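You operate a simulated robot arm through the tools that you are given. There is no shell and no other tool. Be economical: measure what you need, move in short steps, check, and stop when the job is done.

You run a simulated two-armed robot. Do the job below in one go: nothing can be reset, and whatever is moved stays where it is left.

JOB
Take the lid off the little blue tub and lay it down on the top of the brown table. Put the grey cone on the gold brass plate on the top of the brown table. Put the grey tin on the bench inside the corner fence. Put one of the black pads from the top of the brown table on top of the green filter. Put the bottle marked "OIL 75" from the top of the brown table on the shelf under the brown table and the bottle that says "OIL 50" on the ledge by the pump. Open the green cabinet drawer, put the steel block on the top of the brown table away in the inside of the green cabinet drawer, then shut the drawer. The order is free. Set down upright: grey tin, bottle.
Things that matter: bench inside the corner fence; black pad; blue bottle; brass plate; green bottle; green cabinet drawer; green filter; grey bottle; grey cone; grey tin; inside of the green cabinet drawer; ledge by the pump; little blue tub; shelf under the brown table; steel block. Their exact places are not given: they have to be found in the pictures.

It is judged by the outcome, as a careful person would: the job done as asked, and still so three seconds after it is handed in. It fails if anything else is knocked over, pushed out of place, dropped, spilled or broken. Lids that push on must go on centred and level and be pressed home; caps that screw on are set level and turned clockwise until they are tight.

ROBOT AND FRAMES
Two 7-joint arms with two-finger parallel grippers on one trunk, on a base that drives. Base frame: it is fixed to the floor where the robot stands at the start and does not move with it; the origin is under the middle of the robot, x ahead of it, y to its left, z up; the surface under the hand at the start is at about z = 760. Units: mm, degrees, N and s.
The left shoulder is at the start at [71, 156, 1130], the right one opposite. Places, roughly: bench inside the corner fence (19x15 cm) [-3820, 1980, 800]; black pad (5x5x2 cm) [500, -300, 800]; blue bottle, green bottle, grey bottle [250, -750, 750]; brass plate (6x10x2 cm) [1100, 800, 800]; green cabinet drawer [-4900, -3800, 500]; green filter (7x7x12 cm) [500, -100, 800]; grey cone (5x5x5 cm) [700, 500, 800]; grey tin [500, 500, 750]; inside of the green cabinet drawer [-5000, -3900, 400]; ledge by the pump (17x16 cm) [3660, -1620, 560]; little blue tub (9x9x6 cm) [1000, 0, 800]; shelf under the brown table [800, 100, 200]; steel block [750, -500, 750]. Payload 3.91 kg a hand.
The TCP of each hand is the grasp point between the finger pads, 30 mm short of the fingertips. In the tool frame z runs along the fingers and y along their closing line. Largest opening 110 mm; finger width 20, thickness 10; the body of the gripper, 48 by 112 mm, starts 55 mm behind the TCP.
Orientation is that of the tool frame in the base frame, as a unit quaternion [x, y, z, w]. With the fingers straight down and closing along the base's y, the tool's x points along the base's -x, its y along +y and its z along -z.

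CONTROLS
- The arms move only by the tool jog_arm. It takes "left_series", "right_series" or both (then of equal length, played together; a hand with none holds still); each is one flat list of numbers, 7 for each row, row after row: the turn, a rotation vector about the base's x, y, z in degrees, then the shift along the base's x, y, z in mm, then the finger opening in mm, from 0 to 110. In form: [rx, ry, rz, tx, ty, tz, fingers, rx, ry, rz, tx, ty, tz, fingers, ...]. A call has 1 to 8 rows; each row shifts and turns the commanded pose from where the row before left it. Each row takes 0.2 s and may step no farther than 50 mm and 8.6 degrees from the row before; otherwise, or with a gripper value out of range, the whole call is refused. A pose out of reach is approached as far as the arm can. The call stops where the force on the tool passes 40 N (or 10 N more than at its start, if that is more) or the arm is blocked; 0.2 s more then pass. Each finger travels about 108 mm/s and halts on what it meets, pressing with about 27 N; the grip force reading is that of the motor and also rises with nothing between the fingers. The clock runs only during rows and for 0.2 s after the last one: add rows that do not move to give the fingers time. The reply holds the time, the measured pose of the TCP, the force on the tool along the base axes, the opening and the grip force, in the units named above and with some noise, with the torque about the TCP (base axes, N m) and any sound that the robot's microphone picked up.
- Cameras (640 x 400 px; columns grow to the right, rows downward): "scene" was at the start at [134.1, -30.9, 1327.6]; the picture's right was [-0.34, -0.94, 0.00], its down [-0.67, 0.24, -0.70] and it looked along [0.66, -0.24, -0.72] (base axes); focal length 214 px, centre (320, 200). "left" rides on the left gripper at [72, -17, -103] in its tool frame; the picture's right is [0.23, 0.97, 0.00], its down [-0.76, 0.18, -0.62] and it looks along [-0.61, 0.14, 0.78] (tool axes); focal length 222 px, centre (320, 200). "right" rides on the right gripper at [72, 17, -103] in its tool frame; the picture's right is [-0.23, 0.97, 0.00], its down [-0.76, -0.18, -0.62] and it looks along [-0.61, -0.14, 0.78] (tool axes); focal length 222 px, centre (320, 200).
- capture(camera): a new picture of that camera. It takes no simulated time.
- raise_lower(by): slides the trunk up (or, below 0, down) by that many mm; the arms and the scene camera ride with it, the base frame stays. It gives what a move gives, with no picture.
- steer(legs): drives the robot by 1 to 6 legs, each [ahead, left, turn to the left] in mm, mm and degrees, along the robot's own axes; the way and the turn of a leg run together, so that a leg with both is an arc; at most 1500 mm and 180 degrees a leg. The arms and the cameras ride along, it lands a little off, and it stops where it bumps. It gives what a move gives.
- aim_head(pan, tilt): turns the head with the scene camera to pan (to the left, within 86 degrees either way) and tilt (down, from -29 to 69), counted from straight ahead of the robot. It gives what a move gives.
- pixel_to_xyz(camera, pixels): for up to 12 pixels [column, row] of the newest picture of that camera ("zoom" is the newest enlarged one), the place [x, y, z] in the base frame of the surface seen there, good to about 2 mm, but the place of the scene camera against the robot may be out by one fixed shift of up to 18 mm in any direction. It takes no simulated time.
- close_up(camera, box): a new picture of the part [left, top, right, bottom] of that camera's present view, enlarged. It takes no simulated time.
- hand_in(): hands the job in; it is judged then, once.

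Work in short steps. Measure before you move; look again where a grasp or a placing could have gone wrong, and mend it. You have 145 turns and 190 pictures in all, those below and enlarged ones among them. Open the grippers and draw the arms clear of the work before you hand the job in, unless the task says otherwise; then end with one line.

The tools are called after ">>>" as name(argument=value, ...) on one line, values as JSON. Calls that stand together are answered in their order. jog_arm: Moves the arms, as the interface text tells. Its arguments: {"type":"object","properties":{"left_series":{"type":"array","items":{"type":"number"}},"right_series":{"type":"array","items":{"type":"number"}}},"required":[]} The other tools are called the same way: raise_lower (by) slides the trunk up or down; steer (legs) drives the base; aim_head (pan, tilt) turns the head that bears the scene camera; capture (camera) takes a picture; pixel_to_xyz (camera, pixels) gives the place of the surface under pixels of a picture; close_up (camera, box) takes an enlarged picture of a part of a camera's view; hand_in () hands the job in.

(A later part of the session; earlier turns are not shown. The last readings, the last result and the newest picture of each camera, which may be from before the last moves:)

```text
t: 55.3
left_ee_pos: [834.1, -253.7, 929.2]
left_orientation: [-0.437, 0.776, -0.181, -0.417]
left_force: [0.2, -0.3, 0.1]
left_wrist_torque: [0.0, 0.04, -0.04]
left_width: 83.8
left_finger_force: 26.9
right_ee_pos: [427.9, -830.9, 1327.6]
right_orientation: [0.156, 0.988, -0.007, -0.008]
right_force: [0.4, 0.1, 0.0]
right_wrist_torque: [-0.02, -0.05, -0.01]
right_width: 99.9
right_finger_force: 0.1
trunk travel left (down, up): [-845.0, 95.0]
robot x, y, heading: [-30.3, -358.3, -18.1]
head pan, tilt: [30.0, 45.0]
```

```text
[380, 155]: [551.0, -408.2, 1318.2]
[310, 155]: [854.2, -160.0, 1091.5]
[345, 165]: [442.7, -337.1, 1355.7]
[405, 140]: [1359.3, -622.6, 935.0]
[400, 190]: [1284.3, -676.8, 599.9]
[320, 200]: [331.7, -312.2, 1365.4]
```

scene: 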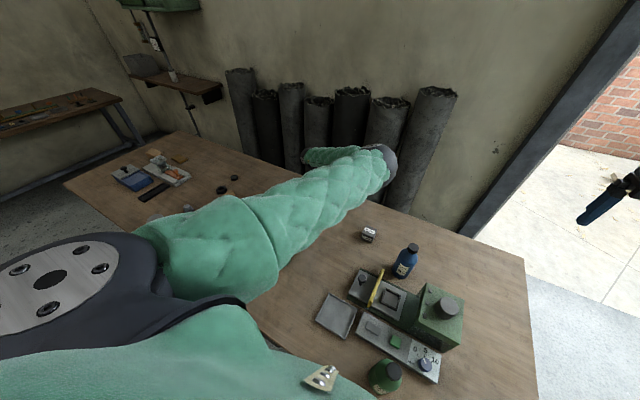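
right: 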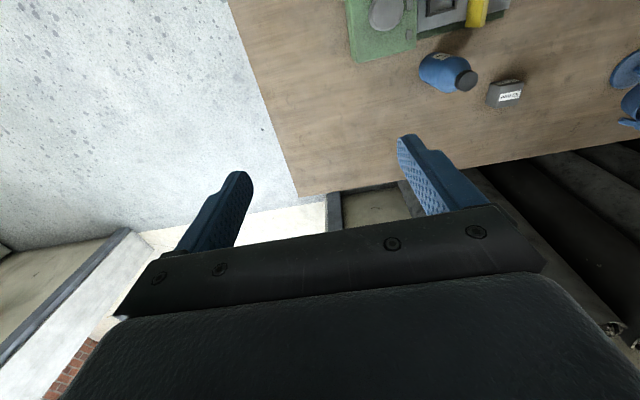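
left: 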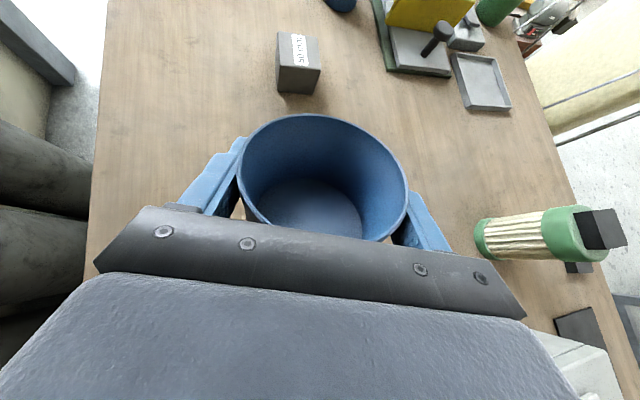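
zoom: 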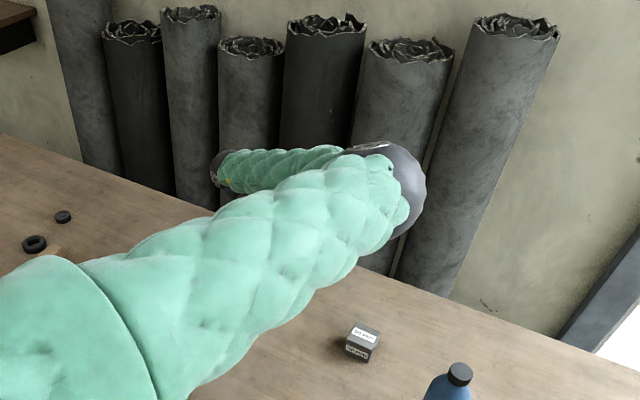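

The elbow is high and clear. I rotate the remaining 21.5° and move the tub to about (800,-380).

>>> jog_arm(left_series=[-6.7, 2.57, 0.18, -11, -40, 0, 60, -6.7, 2.57, 0.18, -11, -40, 0, 60, -6.7, 2.57, 0.18, -11, -40, 0, 60, 0, 0, 0, 0, 0, -20, 60])

>>> capture(camera="left")

>>> capture(camera="scene")

```text
t: 56.3
left_ee_pos: [801.5, -372.7, 908.4]
left_orientation: [-0.375, 0.7, -0.287, -0.535]
left_force: [-0.1, -0.1, -0.7]
left_wrist_torque: [0.05, 0.01, 0.0]
left_width: 84.0
left_finger_force: 27.2
right_ee_pos: [429.4, -830.5, 1328.3]
right_orientation: [0.155, 0.988, -0.007, -0.008]
right_force: [-0.2, -0.5, -0.1]
right_wrist_torque: [0.02, 0.01, 0.01]
right_width: 100.2
right_finger_force: 0.0
trunk travel left (down, up): [-845.0, 95.0]
robot x, y, heading: [-32.3, -353.6, -18.0]
head pan, tilt: [30.0, 45.0]
```

```text
121 pictures are left
```

left: 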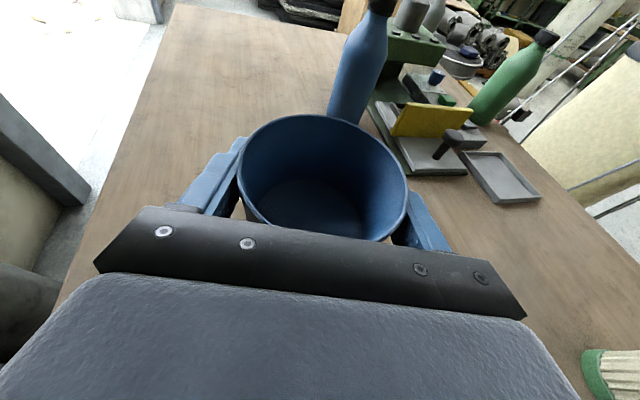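

```text
120 pictures are left
```

scene: 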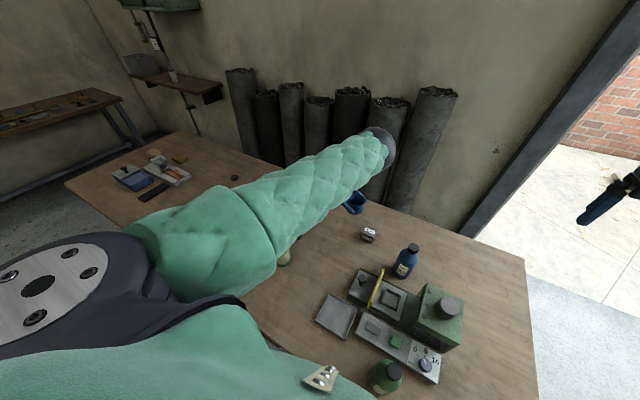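

Tub is upright. I lower it to the table and feel for contact.

>>> jog_arm(left_series=[0, 0, 0, 0, 0, -45, 60, 0, 0, 0, 0, 0, -45, 60, 0, 0, 0, 0, 0, -18, 60, 0, 0, 0, 0, 0, -4, 60, 0, 0, 0, 0, 0, -3, 60])

>>> capture(camera="left")

```text
t: 57.5
left_ee_pos: [801.0, -373.8, 796.7]
left_orientation: [-0.375, 0.701, -0.287, -0.535]
left_force: [-5.9, -0.2, 21.6]
left_wrist_torque: [0.03, -0.02, 0.05]
left_width: 83.9
left_finger_force: 27.3
right_ee_pos: [427.0, -830.6, 1328.2]
right_orientation: [0.156, 0.988, -0.006, -0.006]
right_force: [0.1, -1.3, 0.3]
right_wrist_torque: [-0.01, -0.01, 0.0]
right_width: 99.8
right_finger_force: 0.1
trunk travel left (down, up): [-845.0, 95.0]
robot x, y, heading: [-31.1, -357.8, -18.0]
head pan, tilt: [30.0, 45.0]
```

```text
119 pictures are left
```

left: 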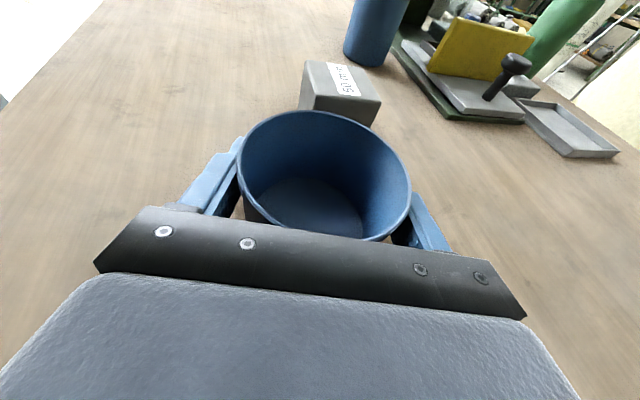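

Contact felt. I open and withdraw backward-up along the hand's axis, then raise.

>>> jog_arm(left_series=[0, 0, 0, 0, 0, 2, 90, 0, 0, 0, 0, 0, 0, 108, 0, 0, 0, 0, 0, 0, 108, 0, 0, 0, 16, 24, 14, 108, 0, 0, 0, 16, 24, 16, 108, 0, 0, 0, 16, 24, 25, 108, 0, 0, 0, 5, 10, 45, 108, 0, 0, 0, 0, 0, 45, 108])

>>> capture(camera="left")

```text
t: 59.3
left_ee_pos: [853.1, -289.9, 944.7]
left_orientation: [-0.375, 0.701, -0.286, -0.535]
left_force: [-0.2, 0.2, 0.6]
left_wrist_torque: [0.01, -0.01, 0.0]
left_width: 108.3
left_finger_force: 0.0
right_ee_pos: [427.1, -830.8, 1327.7]
right_orientation: [0.156, 0.988, -0.005, -0.008]
right_force: [-0.6, -0.6, 1.7]
right_wrist_torque: [-0.01, 0.03, 0.01]
right_width: 100.0
right_finger_force: 0.0
trunk travel left (down, up): [-845.0, 95.0]
robot x, y, heading: [-30.5, -352.7, -17.8]
head pan, tilt: [30.0, 45.0]
```

```text
118 pictures are left
```

left: 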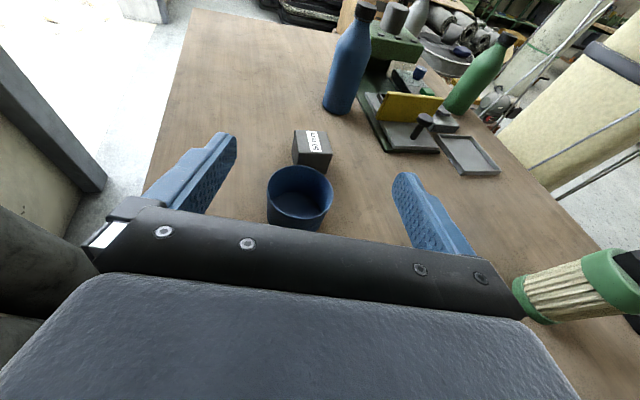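

The tub stands upright at about (800,-374). I rotate the left hand back to vertical over it for a normal top grasp.

>>> jog_arm(left_series=[6.9, -4.66, 0, -6, -9, 4, 108, 6.9, -4.66, 0, -6, -9, 4, 108, 6.9, -4.66, 0, -6, -9, 4, 108, 6.9, -4.66, 0, -6, -9, 0, 108, 6.9, -4.66, 0, -6, -9, 0, 108, 6.9, -4.66, 0, -6, -9, 0, 108, 6.9, -4.66, 0, -6, -9, 0, 108, 6.9, -4.66, 0, -6, -9, 0, 108])

>>> capture(camera="left")

```text
t: 61.1
left_ee_pos: [810.3, -357.6, 953.6]
left_orientation: [-0.469, 0.88, -0.035, -0.061]
left_force: [0.1, 0.3, -0.3]
left_wrist_torque: [0.01, -0.04, 0.01]
left_width: 108.0
left_finger_force: 0.0
left hand out of reach, approached as far as the arm can: row 8
right_ee_pos: [427.9, -831.0, 1327.9]
right_orientation: [0.155, 0.988, -0.007, -0.008]
right_force: [0.1, 0.2, 0.3]
right_wrist_torque: [-0.02, -0.01, 0.04]
right_width: 100.1
right_finger_force: 0.1
trunk travel left (down, up): [-845.0, 95.0]
robot x, y, heading: [-29.0, -358.0, -18.1]
head pan, tilt: [30.0, 45.0]
```

```text
117 pictures are left
```

left: 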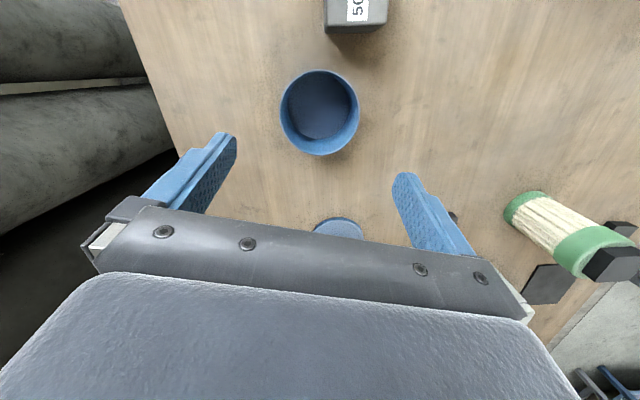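

I yaw the hand back to its natural direction (closing along the table's length), keeping above the tub.

>>> jog_arm(left_series=[0.34, -0.9, -8.29, 0, -2, 0, 108, 0.34, -0.9, -8.29, 0, -2, 0, 108, 0.34, -0.9, -8.29, 0, -2, 0, 108, 0.34, -0.9, -8.29, 0, -2, 0, 108, 0.34, -0.9, -8.29, 0, -2, 0, 108, 0.34, -0.9, -8.29, 0, -2, 0, 108, 0.34, -0.9, -8.29, 0, -2, 0, 108, 0.34, -0.9, -8.29, 0, -2, 0, 108])

>>> jog_arm(left_series=[0.34, -0.9, -8.29, 0, 0, 0, 108, 0, 0, 0, 0, 0, 0, 108])

>>> capture(camera="left")

>>> capture(camera="scene")

```text
t: 62.9
left_ee_pos: [835.5, -352.9, 946.2]
left_orientation: [0.091, 0.996, -0.005, -0.009]
left_force: [1.5, 0.2, 0.5]
left_wrist_torque: [0.01, 0.04, -0.02]
left_width: 108.1
left_finger_force: 0.0
left hand out of reach, approached as far as the arm can: row 1, 2, 3, 4, 5, 6, 7, 8
right_ee_pos: [428.4, -830.7, 1327.7]
right_orientation: [0.155, 0.988, -0.007, -0.007]
right_force: [-0.7, -1.1, -0.5]
right_wrist_torque: [-0.03, 0.01, 0.02]
right_width: 100.2
right_finger_force: 0.0
trunk travel left (down, up): [-845.0, 95.0]
robot x, y, heading: [-27.9, -357.3, -18.1]
head pan, tilt: [30.0, 45.0]
```

```text
t: 63.5
left_ee_pos: [838.2, -351.6, 945.1]
left_orientation: [0.163, 0.987, -0.001, -0.002]
left_force: [1.0, 0.6, 0.8]
left_wrist_torque: [-0.01, 0.0, 0.01]
left_width: 107.9
left_finger_force: 0.1
left hand out of reach, approached as far as the arm can: row 1
right_ee_pos: [429.8, -832.1, 1328.2]
right_orientation: [0.156, 0.988, -0.006, -0.007]
right_force: [0.2, 0.5, 0.0]
right_wrist_torque: [-0.02, -0.01, -0.02]
right_width: 100.2
right_finger_force: 0.0
trunk travel left (down, up): [-845.0, 95.0]
robot x, y, heading: [-30.1, -355.2, -18.0]
head pan, tilt: [30.0, 45.0]
```

```text
116 pictures are left
```

left: 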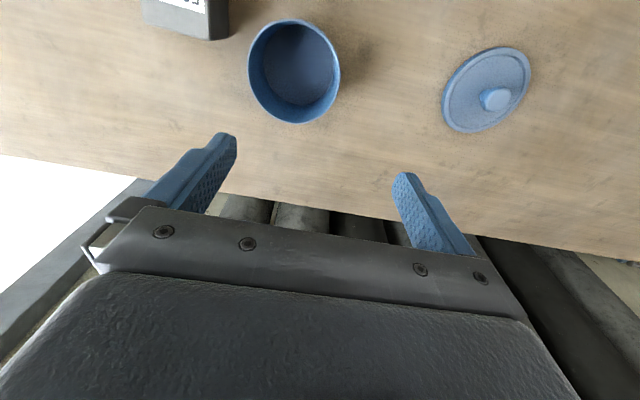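

```text
115 pictures are left
```

scene: 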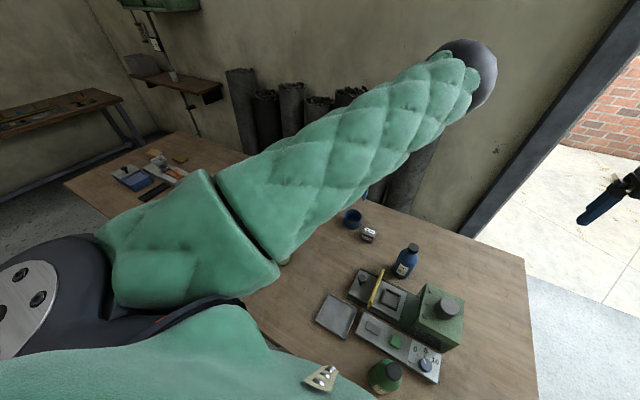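

I measure the tub rim and test a shift toward it.

>>> pixel_to_xyz(camera="left", pixels=[[250, 60], [338, 68], [290, 22], [298, 121], [295, 75], [490, 100]])

>>> jog_arm(left_series=[0, 0, 0, -19, -11, 0, 108, 0, 0, 0, -19, -11, 0, 108])

```text
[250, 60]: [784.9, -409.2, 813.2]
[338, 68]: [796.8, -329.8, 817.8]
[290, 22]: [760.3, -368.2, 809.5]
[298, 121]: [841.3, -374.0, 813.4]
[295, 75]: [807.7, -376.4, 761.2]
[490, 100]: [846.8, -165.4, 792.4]
```

```text
t: 64.1
left_ee_pos: [835.1, -347.9, 941.7]
left_orientation: [0.163, 0.987, 0.0, -0.001]
left_force: [0.0, -0.7, -0.3]
left_wrist_torque: [-0.02, -0.01, -0.01]
left_width: 107.9
left_finger_force: 0.1
left hand out of reach, approached as far as the arm can: row 1, 2
right_ee_pos: [428.5, -830.7, 1328.3]
right_orientation: [0.155, 0.988, -0.007, -0.008]
right_force: [-0.5, 0.0, -0.7]
right_wrist_torque: [-0.01, 0.01, 0.01]
right_width: 100.0
right_finger_force: 0.0
trunk travel left (down, up): [-845.0, 95.0]
robot x, y, heading: [-28.7, -355.1, -17.9]
head pan, tilt: [30.0, 45.0]
```

The left arm is stuck in an awkward configuration. I'll use the right hand for the tub: I drive back left 350 mm, then retract the left arm to unwind it.

>>> steer(legs=[[0, 350, 0]])

>>> jog_arm(left_series=[0, 0, 0, -30, 25, 20, 80, 0, 0, 0, -30, 25, 20, 80, 0, 0, 0, -30, 25, 20, 80, 0, 0, 0, -30, 25, 20, 80, 0, 0, 0, -30, 25, 20, 80, 0, 0, 0, -30, 25, 20, 80, 0, 0, 0, -30, 25, 20, 80])

>>> capture(camera="scene")

```text
t: 66.3
left_ee_pos: [943.6, -17.6, 942.9]
left_orientation: [0.164, 0.987, -0.001, -0.002]
left_force: [0.4, 0.3, 0.2]
left_wrist_torque: [0.0, 0.03, 0.01]
left_width: 108.0
left_finger_force: 0.1
right_ee_pos: [537.1, -498.7, 1326.1]
right_orientation: [0.157, 0.987, -0.008, -0.008]
right_force: [0.2, 0.0, -0.5]
right_wrist_torque: [0.01, 0.0, 0.01]
right_width: 100.0
right_finger_force: 0.1
trunk travel left (down, up): [-845.0, 95.0]
robot x, y, heading: [77.2, -25.4, -18.3]
head pan, tilt: [30.0, 45.0]
```

```text
t: 67.9
left_ee_pos: [741.7, 166.4, 1081.5]
left_orientation: [0.163, 0.987, -0.001, 0.0]
left_force: [0.0, -0.8, 0.3]
left_wrist_torque: [-0.03, -0.01, -0.02]
left_width: 79.9
left_finger_force: 0.1
left hand out of reach, approached as far as the arm can: row 1, 2
right_ee_pos: [535.2, -499.6, 1328.4]
right_orientation: [0.156, 0.988, -0.006, -0.007]
right_force: [0.0, -0.2, -0.4]
right_wrist_torque: [0.02, 0.0, -0.01]
right_width: 100.2
right_finger_force: 0.1
trunk travel left (down, up): [-845.0, 95.0]
robot x, y, heading: [75.1, -25.2, -18.1]
head pan, tilt: [30.0, 45.0]
```

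```text
114 pictures are left
```

scene: 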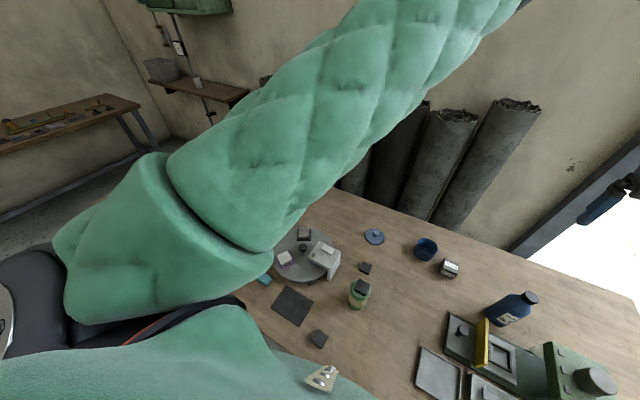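

The left hand is fine now. I lower the trunk 120 mm and take the right hand over the tub at (797,-371).

>>> raise_lower(by=-120)

>>> jog_arm(right_series=[0, 0, 0, 37, 18.5, -25, 108, 0, 0, 0, 37, 18.5, -25, 108, 0, 0, 0, 37, 18.5, -25, 108, 0, 0, 0, 37, 18.5, -25, 108, 0, 0, 0, 37, 18.5, -25, 108, 0, 0, 0, 37, 18.5, -25, 108, 0, 0, 0, 40, 18, -20, 108])

>>> capture(camera="right")

```text
t: 69.4
left_ee_pos: [741.9, 167.1, 961.2]
left_orientation: [0.164, 0.986, -0.001, -0.001]
left_force: [0.1, 0.4, -0.3]
left_wrist_torque: [-0.01, 0.04, 0.01]
left_width: 80.1
left_finger_force: 0.1
right_ee_pos: [536.0, -499.5, 1208.7]
right_orientation: [0.156, 0.988, -0.006, -0.008]
right_force: [0.0, -0.6, 0.6]
right_wrist_torque: [0.01, 0.01, -0.03]
right_width: 100.0
right_finger_force: 0.1
trunk travel left (down, up): [-725.0, 215.0]
robot x, y, heading: [81.2, -26.2, -18.1]
head pan, tilt: [30.0, 45.0]
```

```text
t: 71.0
left_ee_pos: [742.3, 167.5, 957.9]
left_orientation: [0.164, 0.987, -0.002, -0.001]
left_force: [-1.0, -0.8, 0.0]
left_wrist_torque: [-0.02, 0.01, 0.01]
left_width: 79.9
left_finger_force: 0.1
right_ee_pos: [798.4, -369.2, 1038.2]
right_orientation: [0.157, 0.988, -0.007, -0.008]
right_force: [-0.8, 0.6, -0.6]
right_wrist_torque: [-0.02, -0.01, 0.0]
right_width: 107.8
right_finger_force: 0.0
trunk travel left (down, up): [-725.0, 215.0]
robot x, y, heading: [81.4, -24.8, -17.9]
head pan, tilt: [30.0, 45.0]
```

```text
113 pictures are left
```

right: 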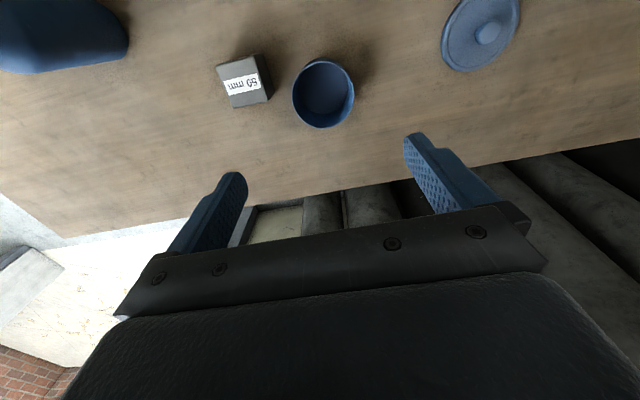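

I measure the tub rim and the block's nearest corner for finger room.

>>> pixel_to_xyz(camera="right", pixels=[[294, 95], [352, 90], [320, 63], [324, 126], [268, 97], [256, 60], [258, 68], [324, 95]])

```text
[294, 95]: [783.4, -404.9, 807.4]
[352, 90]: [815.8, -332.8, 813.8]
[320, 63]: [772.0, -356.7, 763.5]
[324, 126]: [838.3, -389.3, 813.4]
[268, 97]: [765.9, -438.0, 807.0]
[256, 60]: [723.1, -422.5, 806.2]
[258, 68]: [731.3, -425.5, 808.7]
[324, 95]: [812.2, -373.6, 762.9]
```

Tub centre ≈(799,-371), the hand is above it with 10 mm finger room. I descend to z≈797 and grip.

>>> jog_arm(right_series=[0, 0, 0, 0, -1, -45, 100, 0, 0, 0, 0, 0, -45, 100, 0, 0, 0, 0, 0, -45, 100, 0, 0, 0, 0, 0, -45, 100, 0, 0, 0, 0, 0, -45, 100, 0, 0, 0, 0, 0, -16, 100, 0, 0, 0, 0, 0, 0, 70, 0, 0, 0, 0, 0, 0, 70])

>>> capture(camera="right")

```text
t: 72.8
left_ee_pos: [742.4, 166.9, 960.1]
left_orientation: [0.163, 0.987, 0.0, -0.001]
left_force: [-0.3, 0.3, 0.2]
left_wrist_torque: [-0.01, 0.01, -0.01]
left_width: 79.8
left_finger_force: 0.0
right_ee_pos: [799.0, -370.5, 797.0]
right_orientation: [0.156, 0.988, -0.006, -0.007]
right_force: [-0.4, 0.3, -0.3]
right_wrist_torque: [-0.01, 0.0, 0.0]
right_width: 83.8
right_finger_force: 26.1
trunk travel left (down, up): [-725.0, 215.0]
robot x, y, heading: [78.0, -27.3, -18.2]
head pan, tilt: [30.0, 45.0]
```

```text
112 pictures are left
```

right: 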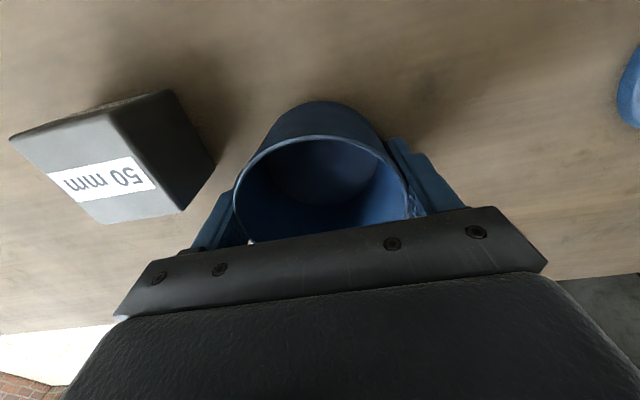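

Gripped. I lift the tub to z≈930 and drive 400 mm left toward its original place.

>>> jog_arm(right_series=[0, 0, 0, 0, 0, 20, 70, 0, 0, 0, 0, 0, 45, 70, 0, 0, 0, 0, 0, 45, 70, 0, 0, 0, 0, 0, 25, 70])

>>> steer(legs=[[0, 400, 0]])

>>> aim_head(pan=0, tilt=45)

>>> capture(camera="scene")

```text
t: 73.8
left_ee_pos: [742.9, 166.2, 959.6]
left_orientation: [0.164, 0.986, 0.0, -0.001]
left_force: [0.1, 0.5, 0.2]
left_wrist_torque: [-0.02, 0.0, 0.0]
left_width: 80.0
left_finger_force: 0.1
right_ee_pos: [798.9, -372.0, 931.0]
right_orientation: [0.157, 0.988, -0.006, -0.008]
right_force: [-0.2, -0.2, 0.0]
right_wrist_torque: [0.01, 0.01, -0.02]
right_width: 83.4
right_finger_force: 26.8
trunk travel left (down, up): [-725.0, 215.0]
robot x, y, heading: [78.1, -23.7, -18.2]
head pan, tilt: [30.0, 45.0]
```

```text
t: 76.3
left_ee_pos: [865.1, 551.0, 961.0]
left_orientation: [0.161, 0.987, -0.001, -0.001]
left_force: [-0.7, 0.8, 0.5]
left_wrist_torque: [-0.04, 0.01, 0.01]
left_width: 79.9
left_finger_force: 0.0
right_ee_pos: [924.6, 11.7, 930.3]
right_orientation: [0.155, 0.988, -0.007, -0.008]
right_force: [-0.1, -0.3, -0.9]
right_wrist_torque: [-0.01, 0.0, 0.02]
right_width: 83.5
right_finger_force: 26.9
trunk travel left (down, up): [-725.0, 215.0]
robot x, y, heading: [202.7, 355.3, -18.0]
head pan, tilt: [30.0, 45.0]
```

```text
t: 77.3
left_ee_pos: [865.2, 549.5, 959.7]
left_orientation: [0.161, 0.987, -0.001, -0.002]
left_force: [0.0, 0.3, 0.2]
left_wrist_torque: [-0.01, -0.02, 0.02]
left_width: 79.8
left_finger_force: 0.1
right_ee_pos: [924.5, 10.9, 931.5]
right_orientation: [0.154, 0.988, -0.006, -0.008]
right_force: [-0.4, -0.2, -0.6]
right_wrist_torque: [0.02, -0.01, -0.02]
right_width: 83.4
right_finger_force: 27.5
trunk travel left (down, up): [-725.0, 215.0]
robot x, y, heading: [204.1, 353.6, -17.8]
head pan, tilt: [0.0, 45.0]
```

```text
111 pictures are left
```

scene: 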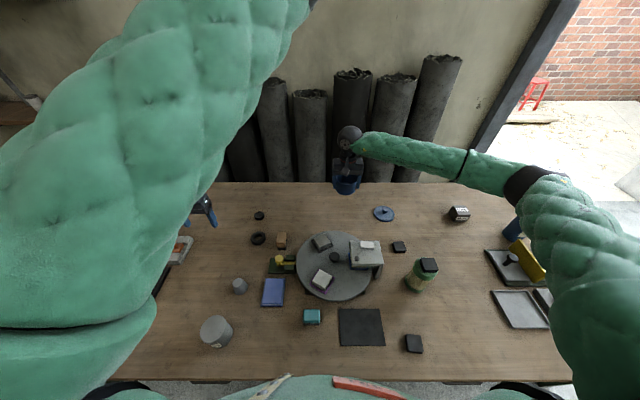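

I move the tub over its old spot (1002,-3) and lower it to the table.

>>> jog_arm(right_series=[0, 0, 0, 39, -7, 0, 70, 0, 0, 0, 39, -7, 0, 70, 0, 0, 0, 0, 0, -45, 70, 0, 0, 0, 0, 0, -45, 70, 0, 0, 0, 0, 0, -35, 70, 0, 0, 0, 0, 0, -5, 70, 0, 0, 0, 0, 0, -3, 70])

>>> capture(camera="right")

```text
t: 78.9
left_ee_pos: [865.1, 550.2, 959.9]
left_orientation: [0.161, 0.987, -0.001, -0.001]
left_force: [-0.5, 0.3, 0.0]
left_wrist_torque: [0.0, 0.04, 0.01]
left_width: 80.1
left_finger_force: 0.0
right_ee_pos: [1002.7, -2.8, 798.4]
right_orientation: [0.155, 0.988, -0.006, -0.008]
right_force: [0.4, 0.1, -0.9]
right_wrist_torque: [-0.01, 0.02, 0.02]
right_width: 83.2
right_finger_force: 27.0
trunk travel left (down, up): [-725.0, 215.0]
robot x, y, heading: [197.2, 354.0, -17.8]
head pan, tilt: [0.0, 45.0]
```

```text
110 pictures are left
```

right: 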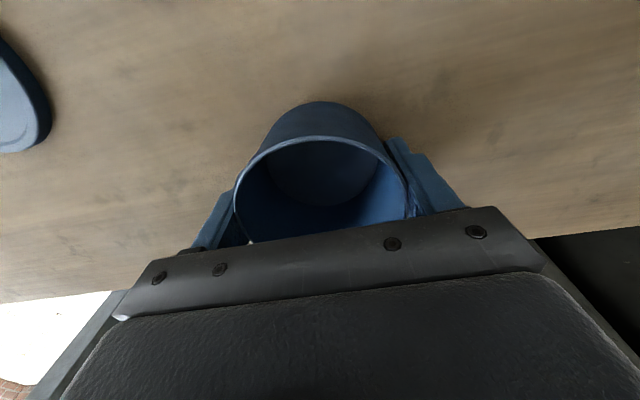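

I lower the last 1.5 mm, release, lift and pull the right hand back.

>>> jog_arm(right_series=[0, 0, 0, 0, 0, -1.5, 70, 0, 0, 0, 0, 0, 0, 100, 0, 0, 0, 0, 0, 0, 105, 0, 0, 0, 0, 0, 45, 105, 0, 0, 0, 0, 0, 48, 105, 0, 0, 0, 0, 0, 48, 105, 0, 0, 0, -40, 0, 25, 105, 0, 0, 0, -48, 0, 0, 105])

>>> capture(camera="right")

>>> steer(legs=[[-120, 60, 0]])

>>> capture(camera="left")

```text
t: 80.7
left_ee_pos: [864.5, 550.0, 961.5]
left_orientation: [0.161, 0.987, 0.001, -0.001]
left_force: [0.7, 0.3, -0.2]
left_wrist_torque: [-0.03, 0.01, -0.03]
left_width: 79.9
left_finger_force: 0.1
right_ee_pos: [912.5, -2.7, 963.3]
right_orientation: [0.154, 0.988, -0.006, -0.007]
right_force: [-0.9, -0.1, -0.3]
right_wrist_torque: [-0.01, -0.01, 0.0]
right_width: 105.0
right_finger_force: 0.1
trunk travel left (down, up): [-725.0, 215.0]
robot x, y, heading: [200.8, 355.7, -17.7]
head pan, tilt: [0.0, 45.0]
```

```text
109 pictures are left
```

right: 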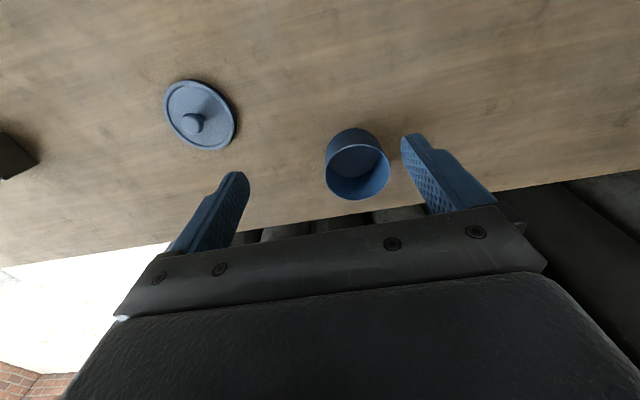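

```text
t: 82.0
left_ee_pos: [767.5, 643.5, 959.6]
left_orientation: [0.161, 0.987, -0.001, -0.001]
left_force: [-0.2, -0.3, -0.2]
left_wrist_torque: [0.03, -0.01, -0.02]
left_width: 80.1
left_finger_force: 0.0
right_ee_pos: [815.9, 89.0, 961.5]
right_orientation: [0.155, 0.988, -0.007, -0.008]
right_force: [1.0, 0.0, 1.2]
right_wrist_torque: [-0.02, 0.0, 0.01]
right_width: 105.2
right_finger_force: 0.1
trunk travel left (down, up): [-725.0, 215.0]
robot x, y, heading: [107.8, 450.1, -17.9]
head pan, tilt: [0.0, 45.0]
```

```text
108 pictures are left
```

left: 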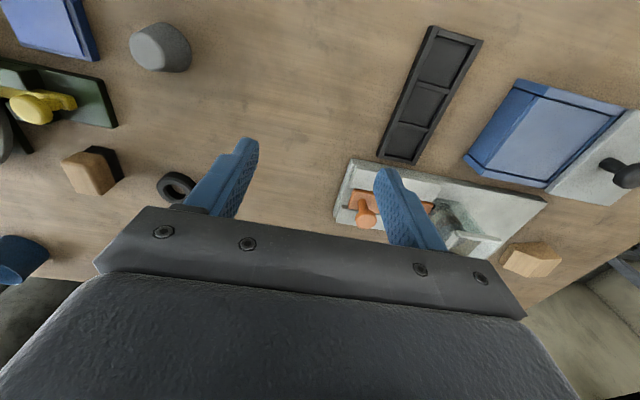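

The tub is back in place with the lid beside it. Now the cone at (160,47) in the left view; I measure it.

>>> pixel_to_xyz(camera="left", pixels=[[148, 44], [133, 45], [165, 40], [188, 50], [170, 70], [175, 26], [150, 25], [150, 68], [120, 80]])

>>> close_up(camera="left", box=[110, 0, 220, 90])

```text
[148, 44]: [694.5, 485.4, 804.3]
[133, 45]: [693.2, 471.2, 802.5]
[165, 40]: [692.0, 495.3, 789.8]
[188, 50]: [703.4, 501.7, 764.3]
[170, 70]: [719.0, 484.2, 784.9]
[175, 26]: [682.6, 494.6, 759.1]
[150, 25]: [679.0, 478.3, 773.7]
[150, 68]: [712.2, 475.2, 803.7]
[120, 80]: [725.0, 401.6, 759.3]
```

```text
4.44 times, centred on (165, 45) of left
```

zoom: 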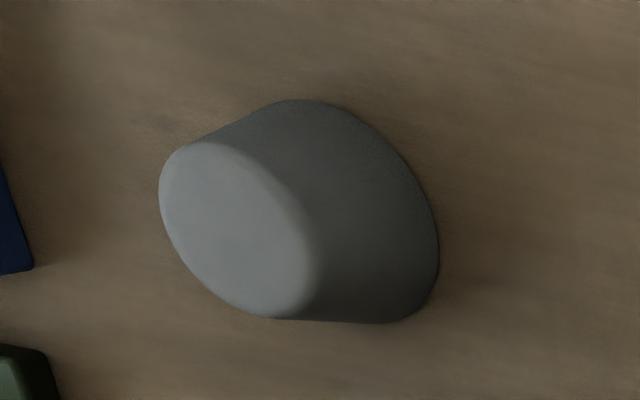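

Cone centre ≈(700,480). I move over it, descend to z≈794 with 72 mm opening and close.

>>> jog_arm(left_series=[0, 0, 0, -17, -41, 0, 72, 0, 0, 0, -17, -41, 0, 72, 0, 0, 0, -17, -41, 0, 72, 0, 0, 0, -16, -40.5, 0, 72])

>>> capture(camera="left")

```text
t: 83.0
left_ee_pos: [759.2, 620.9, 959.6]
left_orientation: [0.162, 0.987, -0.001, -0.001]
left_force: [0.5, -1.0, 0.3]
left_wrist_torque: [0.01, -0.01, 0.01]
left_width: 71.7
left_finger_force: 0.1
left hand out of reach, approached as far as the arm can: row 1, 2, 3, 4
right_ee_pos: [816.3, 90.4, 963.1]
right_orientation: [0.156, 0.988, -0.007, -0.008]
right_force: [-0.1, 0.5, -0.6]
right_wrist_torque: [0.02, -0.02, 0.02]
right_width: 105.1
right_finger_force: 0.1
trunk travel left (down, up): [-725.0, 215.0]
robot x, y, heading: [104.8, 450.4, -17.9]
head pan, tilt: [0.0, 45.0]
```

```text
106 pictures are left
```

left: 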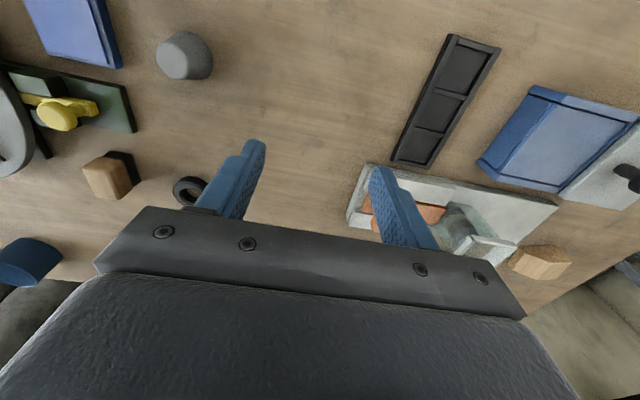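

The left arm can't come this way in its present elbow posture. I try to free it by raising and swinging it outward to the left.

>>> jog_arm(left_series=[0, 0, 0, -5, 20, 40, 72, 0, 0, 0, -5, 20, 40, 72, 0, 0, 0, -5, 25, 38, 72, 0, 0, 0, -5, 25, 38, 72, 0, 0, 0, -10, 40, 20, 72, 0, 0, 0, -10, 40, 20, 72, 0, 0, 0, -20, 40, 10, 72, 0, 0, 0, -20, 40, 10, 72])

>>> aim_head(pan=50, tilt=25)

>>> capture(camera="scene")

```text
t: 84.8
left_ee_pos: [681.7, 873.1, 1175.7]
left_orientation: [0.162, 0.987, -0.001, -0.001]
left_force: [0.5, -0.4, -1.2]
left_wrist_torque: [-0.05, 0.0, -0.03]
left_width: 72.2
left_finger_force: 0.2
right_ee_pos: [816.5, 91.7, 962.3]
right_orientation: [0.155, 0.988, -0.008, -0.008]
right_force: [-0.9, 0.3, -0.2]
right_wrist_torque: [-0.01, 0.01, 0.0]
right_width: 105.0
right_finger_force: 0.0
trunk travel left (down, up): [-725.0, 215.0]
robot x, y, heading: [104.3, 447.6, -18.2]
head pan, tilt: [0.0, 45.0]
```

```text
t: 86.0
left_ee_pos: [680.3, 870.1, 1176.8]
left_orientation: [0.161, 0.987, -0.001, 0.0]
left_force: [-0.1, 0.5, 0.3]
left_wrist_torque: [0.02, 0.0, -0.02]
left_width: 72.1
left_finger_force: 0.0
right_ee_pos: [816.3, 91.5, 963.7]
right_orientation: [0.154, 0.988, -0.007, -0.008]
right_force: [0.7, 0.6, 0.0]
right_wrist_torque: [0.0, -0.04, -0.01]
right_width: 105.0
right_finger_force: 0.1
trunk travel left (down, up): [-725.0, 215.0]
robot x, y, heading: [104.6, 447.1, -17.7]
head pan, tilt: [50.0, 25.0]
```

```text
105 pictures are left
```

scene: 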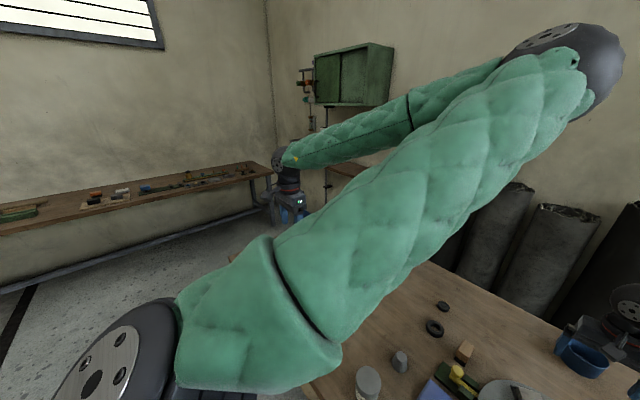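

The elbow is bent inward. I extend the arm out to the left to straighten it and let the elbow fall outward.

>>> jog_arm(left_series=[0, 0, 0, 0, 48, 0, 72, 0, 0, 0, 0, 48, 0, 72, 0, 0, 0, 0, 48, 0, 72, 0, 0, 0, 0, 48, 0, 72, 0, 0, 0, 0, 48, 0, 72, 0, 0, 0, 0, 48, 0, 72, 0, 0, 0, 0, 48, 0, 72, 0, 0, 0, 0, 48, 0, 72])

>>> jog_arm(left_series=[0, 0, 0, -48, 0, -10, 72, 0, 0, 0, -48, 0, -10, 72, 0, 0, 0, -48, 0, -10, 72, 0, 0, 0, -48, 0, -10, 72, 0, 0, 0, -48, -10, -10, 72, 0, 0, 0, -48, -10, -10, 72, 0, 0, 0, -45, -10, -10, 72, 0, 0, 0, -45, -10, -10, 72])

>>> capture(camera="scene")

```text
t: 87.8
left_ee_pos: [680.7, 1257.3, 1174.8]
left_orientation: [0.163, 0.987, -0.001, -0.001]
left_force: [0.0, 0.2, -0.5]
left_wrist_torque: [0.0, 0.01, 0.0]
left_width: 72.0
left_finger_force: 0.1
right_ee_pos: [815.9, 91.6, 963.4]
right_orientation: [0.155, 0.988, -0.008, -0.008]
right_force: [-0.1, 0.4, 1.2]
right_wrist_torque: [0.0, -0.01, -0.02]
right_width: 105.2
right_finger_force: 0.1
trunk travel left (down, up): [-725.0, 215.0]
robot x, y, heading: [103.1, 449.5, -18.1]
head pan, tilt: [50.0, 25.0]
```

```text
t: 89.5
left_ee_pos: [301.3, 1215.0, 1095.5]
left_orientation: [0.162, 0.987, 0.0, 0.0]
left_force: [-0.1, 0.7, 0.6]
left_wrist_torque: [-0.03, -0.01, 0.01]
left_width: 72.0
left_finger_force: 0.1
right_ee_pos: [814.0, 89.2, 965.3]
right_orientation: [0.156, 0.988, -0.007, -0.008]
right_force: [-0.1, 0.8, 0.4]
right_wrist_torque: [0.01, -0.06, 0.01]
right_width: 105.1
right_finger_force: 0.1
trunk travel left (down, up): [-725.0, 215.0]
robot x, y, heading: [104.4, 447.1, -17.8]
head pan, tilt: [50.0, 25.0]
```

```text
104 pictures are left
```

scene: 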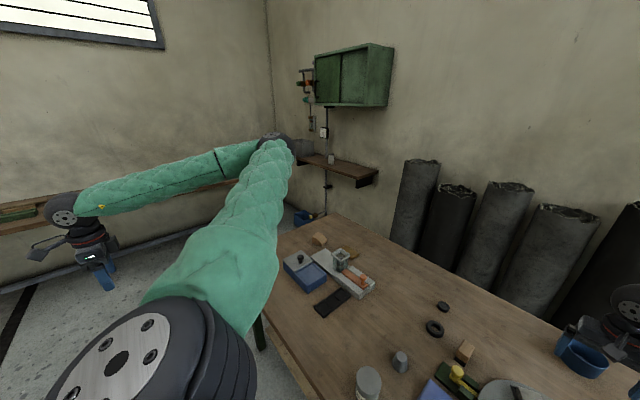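

The elbow stays inward, but the hand works well when the goal is ≥350 mm to the robot's left. I bring it back there and instead position the base so that the cone lies at that place.

>>> jog_arm(left_series=[0, 0, 0, 29, -36, -5, 72, 0, 0, 0, 29, -36, -5, 72, 0, 0, 0, 29, -36, -5, 72, 0, 0, 0, 29, -36, -5, 72, 0, 0, 0, 29, -36, -5, 72, 0, 0, 0, 29, -36, -5, 72, 0, 0, 0, 29, -36, -5, 72, 0, 0, 0, 29, -36, -5, 72])

>>> jog_arm(left_series=[0, 0, 0, 29, -36, -5, 72, 0, 0, 0, 29, -36, -5, 72, 0, 0, 0, 29, -36, -5, 72, 0, 0, 0, 29, -36, -5, 72, 0, 0, 0, 29, -36, -5, 72, 0, 0, 0, 29, -36, -5, 72, 0, 0, 0, 29, -36, -5, 72, 0, 0, 0, 29, -36, -5, 72])

>>> steer(legs=[[0, -165, 0]])

>>> capture(camera="left")

```text
t: 91.3
left_ee_pos: [533.8, 924.9, 1056.8]
left_orientation: [0.161, 0.987, 0.0, -0.001]
left_force: [-0.1, 0.5, 0.9]
left_wrist_torque: [0.01, 0.0, 0.02]
left_width: 71.9
left_finger_force: 0.1
right_ee_pos: [816.3, 90.0, 962.4]
right_orientation: [0.153, 0.988, -0.005, -0.007]
right_force: [-0.5, -0.4, -0.3]
right_wrist_torque: [0.02, -0.04, 0.0]
right_width: 105.2
right_finger_force: 0.1
trunk travel left (down, up): [-725.0, 215.0]
robot x, y, heading: [104.3, 451.5, -17.8]
head pan, tilt: [50.0, 25.0]
```

```text
t: 93.2
left_ee_pos: [759.7, 646.1, 1001.6]
left_orientation: [0.152, 0.988, -0.001, -0.013]
left_force: [-0.4, -1.4, 0.2]
left_wrist_torque: [0.01, 0.0, 0.01]
left_width: 72.1
left_finger_force: 0.1
right_ee_pos: [816.3, 89.8, 962.7]
right_orientation: [0.155, 0.988, -0.006, -0.008]
right_force: [0.0, -0.5, -0.2]
right_wrist_torque: [-0.02, 0.02, -0.01]
right_width: 105.0
right_finger_force: 0.0
trunk travel left (down, up): [-725.0, 215.0]
robot x, y, heading: [102.5, 448.0, -17.9]
head pan, tilt: [50.0, 25.0]
```

```text
t: 94.6
left_ee_pos: [710.2, 486.5, 1004.5]
left_orientation: [0.154, 0.988, -0.005, -0.01]
left_force: [-0.1, 0.0, 0.2]
left_wrist_torque: [0.03, -0.03, 0.0]
left_width: 71.8
left_finger_force: 0.1
right_ee_pos: [764.6, -68.5, 963.4]
right_orientation: [0.156, 0.988, -0.007, -0.007]
right_force: [-0.4, -1.1, 0.0]
right_wrist_torque: [0.0, 0.0, 0.0]
right_width: 105.1
right_finger_force: 0.0
trunk travel left (down, up): [-725.0, 215.0]
robot x, y, heading: [52.3, 291.6, -18.0]
head pan, tilt: [50.0, 25.0]
```

```text
103 pictures are left
```

left: 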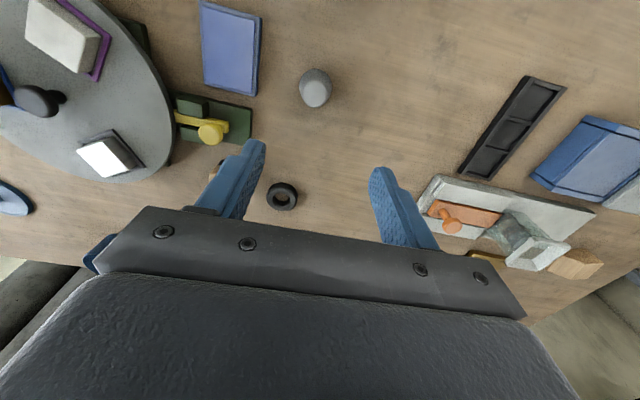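

The hand is nearly above the cone. I shift (-10,-7) and descend to z≈794, then close.

>>> jog_arm(left_series=[0, 0, 0, -10, -6.5, -30, 72, 0, 0, 0, 0, 0, -45, 72, 0, 0, 0, 0, 0, -45, 72, 0, 0, 0, 0, 0, -45, 72, 0, 0, 0, 0, 0, -45, 72, 0, 0, 0, 0, 0, 0, 25, 0, 0, 0, 0, 0, 0, 25, 0, 0, 0, 0, 0, 0, 25])

>>> capture(camera="left")

```text
t: 96.4
left_ee_pos: [701.3, 481.3, 794.6]
left_orientation: [0.153, 0.988, -0.007, -0.01]
left_force: [0.5, -0.1, 0.8]
left_wrist_torque: [0.01, -0.01, -0.02]
left_width: 45.4
left_finger_force: 26.6
right_ee_pos: [764.1, -66.6, 962.9]
right_orientation: [0.156, 0.988, -0.007, -0.007]
right_force: [0.1, -0.9, -0.7]
right_wrist_torque: [-0.06, 0.04, 0.0]
right_width: 105.0
right_finger_force: 0.2
trunk travel left (down, up): [-725.0, 215.0]
robot x, y, heading: [55.1, 289.6, -17.9]
head pan, tilt: [50.0, 25.0]
```

```text
102 pictures are left
```

left: 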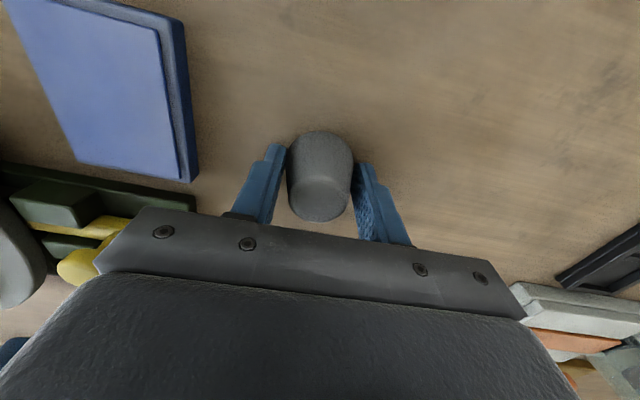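

Gripped (45.4 mm). I lift, and drive 463 left and 120 ahead toward the brass plate; I also measure the wall shelf and the plate from the scene.

>>> pixel_to_xyz(camera="scene", pixels=[[345, 168], [375, 180], [350, 253], [318, 238], [370, 385]])

>>> jog_arm(left_series=[0, 0, 0, 0, 0, 20, 25, 0, 0, 0, 0, 0, 45, 25, 0, 0, 0, 0, 0, 45, 25, 0, 0, 0, 0, 0, 40, 25])

>>> steer(legs=[[0, 463, 0], [120, 0, 0]])

>>> capture(camera="left")

>>> capture(camera="scene")

```text
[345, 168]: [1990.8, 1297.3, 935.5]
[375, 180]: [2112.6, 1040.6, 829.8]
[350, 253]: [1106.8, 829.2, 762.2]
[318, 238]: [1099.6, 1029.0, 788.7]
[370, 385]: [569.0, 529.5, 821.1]
```

```text
t: 97.4
left_ee_pos: [698.8, 480.7, 945.1]
left_orientation: [0.154, 0.988, -0.007, -0.011]
left_force: [-0.7, 0.2, 0.3]
left_wrist_torque: [0.02, -0.01, 0.02]
left_width: 45.6
left_finger_force: 27.0
right_ee_pos: [763.7, -68.2, 964.7]
right_orientation: [0.156, 0.988, -0.007, -0.007]
right_force: [-0.3, -0.5, 0.4]
right_wrist_torque: [-0.02, -0.04, -0.03]
right_width: 104.9
right_finger_force: 0.0
trunk travel left (down, up): [-725.0, 215.0]
robot x, y, heading: [56.8, 290.9, -18.0]
head pan, tilt: [50.0, 25.0]
```

```text
t: 101.0
left_ee_pos: [955.9, 886.8, 945.1]
left_orientation: [0.153, 0.988, -0.006, -0.011]
left_force: [0.0, 0.2, -1.7]
left_wrist_torque: [-0.04, 0.0, -0.03]
left_width: 45.6
left_finger_force: 27.5
right_ee_pos: [1023.5, 339.0, 963.4]
right_orientation: [0.155, 0.988, -0.007, -0.008]
right_force: [0.1, 0.6, 0.1]
right_wrist_torque: [-0.02, 0.02, 0.0]
right_width: 105.0
right_finger_force: 0.1
trunk travel left (down, up): [-725.0, 215.0]
robot x, y, heading: [313.3, 699.9, -17.7]
head pan, tilt: [50.0, 25.0]
```

```text
101 pictures are left
```

left: 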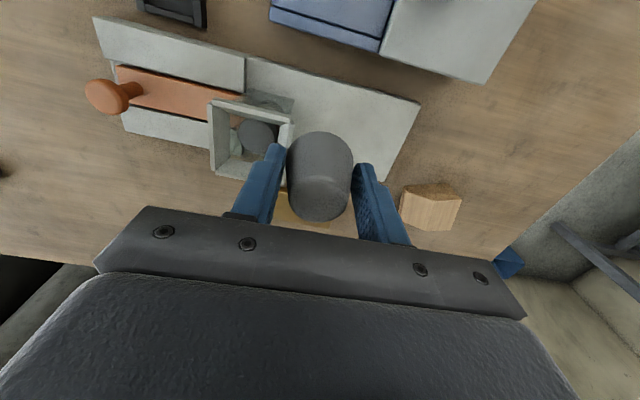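

```text
100 pictures are left
```

scene: 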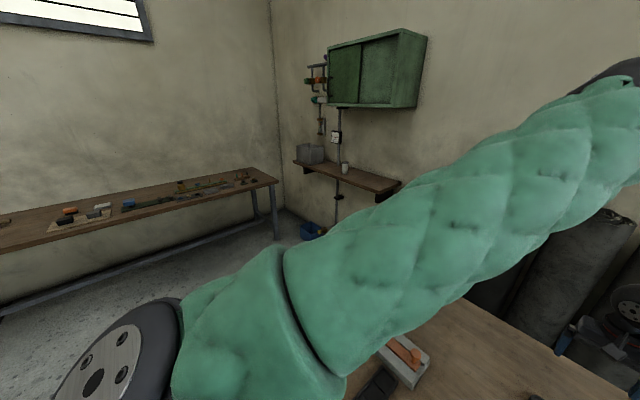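

The plate peeks out at (290,215) behind the cone. I move partway ahead and right of it to see it whole.

>>> jog_arm(left_series=[0, 0, 0, 35, -35, 0, 25, 0, 0, 0, 35, -35, 0, 25, 0, 0, 0, 35, -35, 0, 25, 0, 0, 0, 35, -35, 0, 25])

>>> capture(camera="left")

```text
t: 102.0
left_ee_pos: [1118.0, 778.9, 941.9]
left_orientation: [0.152, 0.988, -0.006, -0.011]
left_force: [0.0, -0.3, -0.7]
left_wrist_torque: [-0.01, 0.01, 0.02]
left_width: 45.3
left_finger_force: 26.7
left hand out of reach, approached as far as the arm can: row 1, 2, 3, 4
right_ee_pos: [1023.4, 339.9, 962.0]
right_orientation: [0.155, 0.988, -0.007, -0.007]
right_force: [0.1, -0.8, -1.0]
right_wrist_torque: [-0.03, -0.01, -0.02]
right_width: 105.1
right_finger_force: 0.1
trunk travel left (down, up): [-725.0, 215.0]
robot x, y, heading: [312.7, 699.0, -17.8]
head pan, tilt: [50.0, 25.0]
```

```text
99 pictures are left
```

left: 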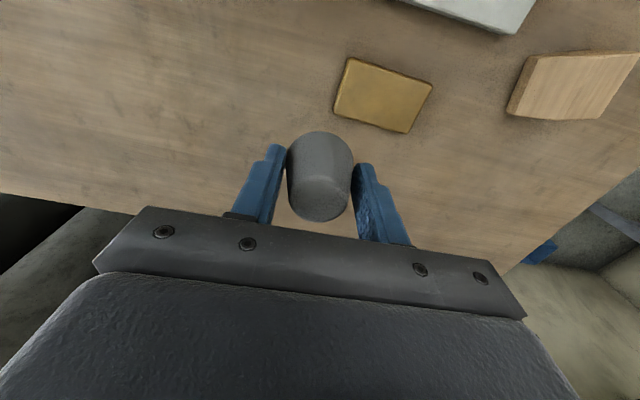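

The plate is fully visible at (383,95). I measure its corners.

>>> pixel_to_xyz(camera="left", pixels=[[350, 62], [429, 85], [406, 129], [338, 105], [383, 95]])

```text
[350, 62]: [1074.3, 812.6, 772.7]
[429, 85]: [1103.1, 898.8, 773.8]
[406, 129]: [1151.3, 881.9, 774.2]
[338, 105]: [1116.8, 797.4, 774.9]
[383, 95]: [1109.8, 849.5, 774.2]
```

Plate centre (1111,848), top 774.5. I move over it and lower to TCP z≈811.

>>> jog_arm(left_series=[0, 0, 0, -3.5, 34.5, 0, 25, 0, 0, 0, -3.5, 34.5, 0, 25, 0, 0, 0, 0, 0, -45, 25, 0, 0, 0, 0, 0, -45, 25, 0, 0, 0, 0, 0, -30, 25])

>>> capture(camera="left")

```text
t: 103.2
left_ee_pos: [1110.5, 848.0, 821.5]
left_orientation: [0.153, 0.988, -0.007, -0.011]
left_force: [0.2, -0.8, -0.9]
left_wrist_torque: [0.03, 0.01, 0.0]
left_width: 45.3
left_finger_force: 27.1
right_ee_pos: [1024.0, 339.5, 963.2]
right_orientation: [0.154, 0.988, -0.007, -0.007]
right_force: [0.4, -0.2, -0.4]
right_wrist_torque: [0.03, 0.01, 0.02]
right_width: 105.3
right_finger_force: 0.0
trunk travel left (down, up): [-725.0, 215.0]
robot x, y, heading: [312.4, 696.4, -17.9]
head pan, tilt: [50.0, 25.0]
```

```text
98 pictures are left
```

left: 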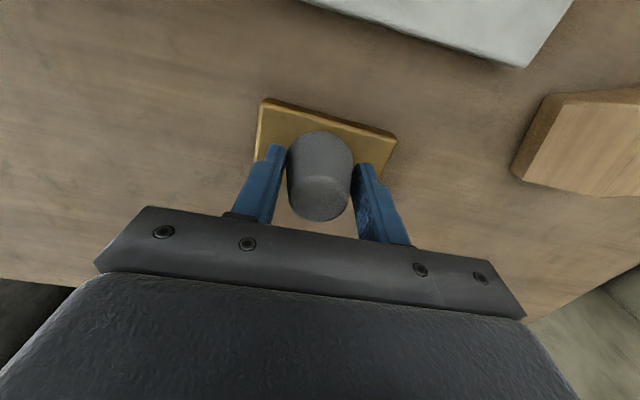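

The cone is centred over the plate. I lower the rest until contact, open and lift.

>>> jog_arm(left_series=[0, 0, 0, 0, 0, -8, 25, 0, 0, 0, 0, 0, -3, 25, 0, 0, 0, 0, 0, -1.5, 25, 0, 0, 0, 0, 0, 0, 55, 0, 0, 0, 0, 0, 0, 65, 0, 0, 0, 0, 0, 0, 65, 0, 0, 0, 0, 0, 40, 65, 0, 0, 0, 0, 0, 45, 65])

>>> capture(camera="left")

```text
t: 105.0
left_ee_pos: [1108.4, 847.9, 895.0]
left_orientation: [0.152, 0.988, -0.006, -0.011]
left_force: [-0.2, -0.9, -0.6]
left_wrist_torque: [0.0, -0.01, 0.0]
left_width: 64.9
left_finger_force: 0.0
right_ee_pos: [1022.4, 339.0, 964.7]
right_orientation: [0.154, 0.988, -0.007, -0.007]
right_force: [-0.2, 0.1, -0.6]
right_wrist_torque: [0.0, 0.0, 0.0]
right_width: 104.9
right_finger_force: 0.1
trunk travel left (down, up): [-725.0, 215.0]
robot x, y, heading: [311.5, 698.8, -18.0]
head pan, tilt: [50.0, 25.0]
```

```text
97 pictures are left
```

left: 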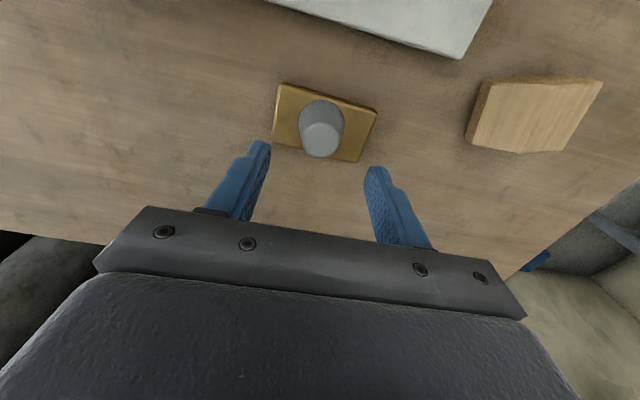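

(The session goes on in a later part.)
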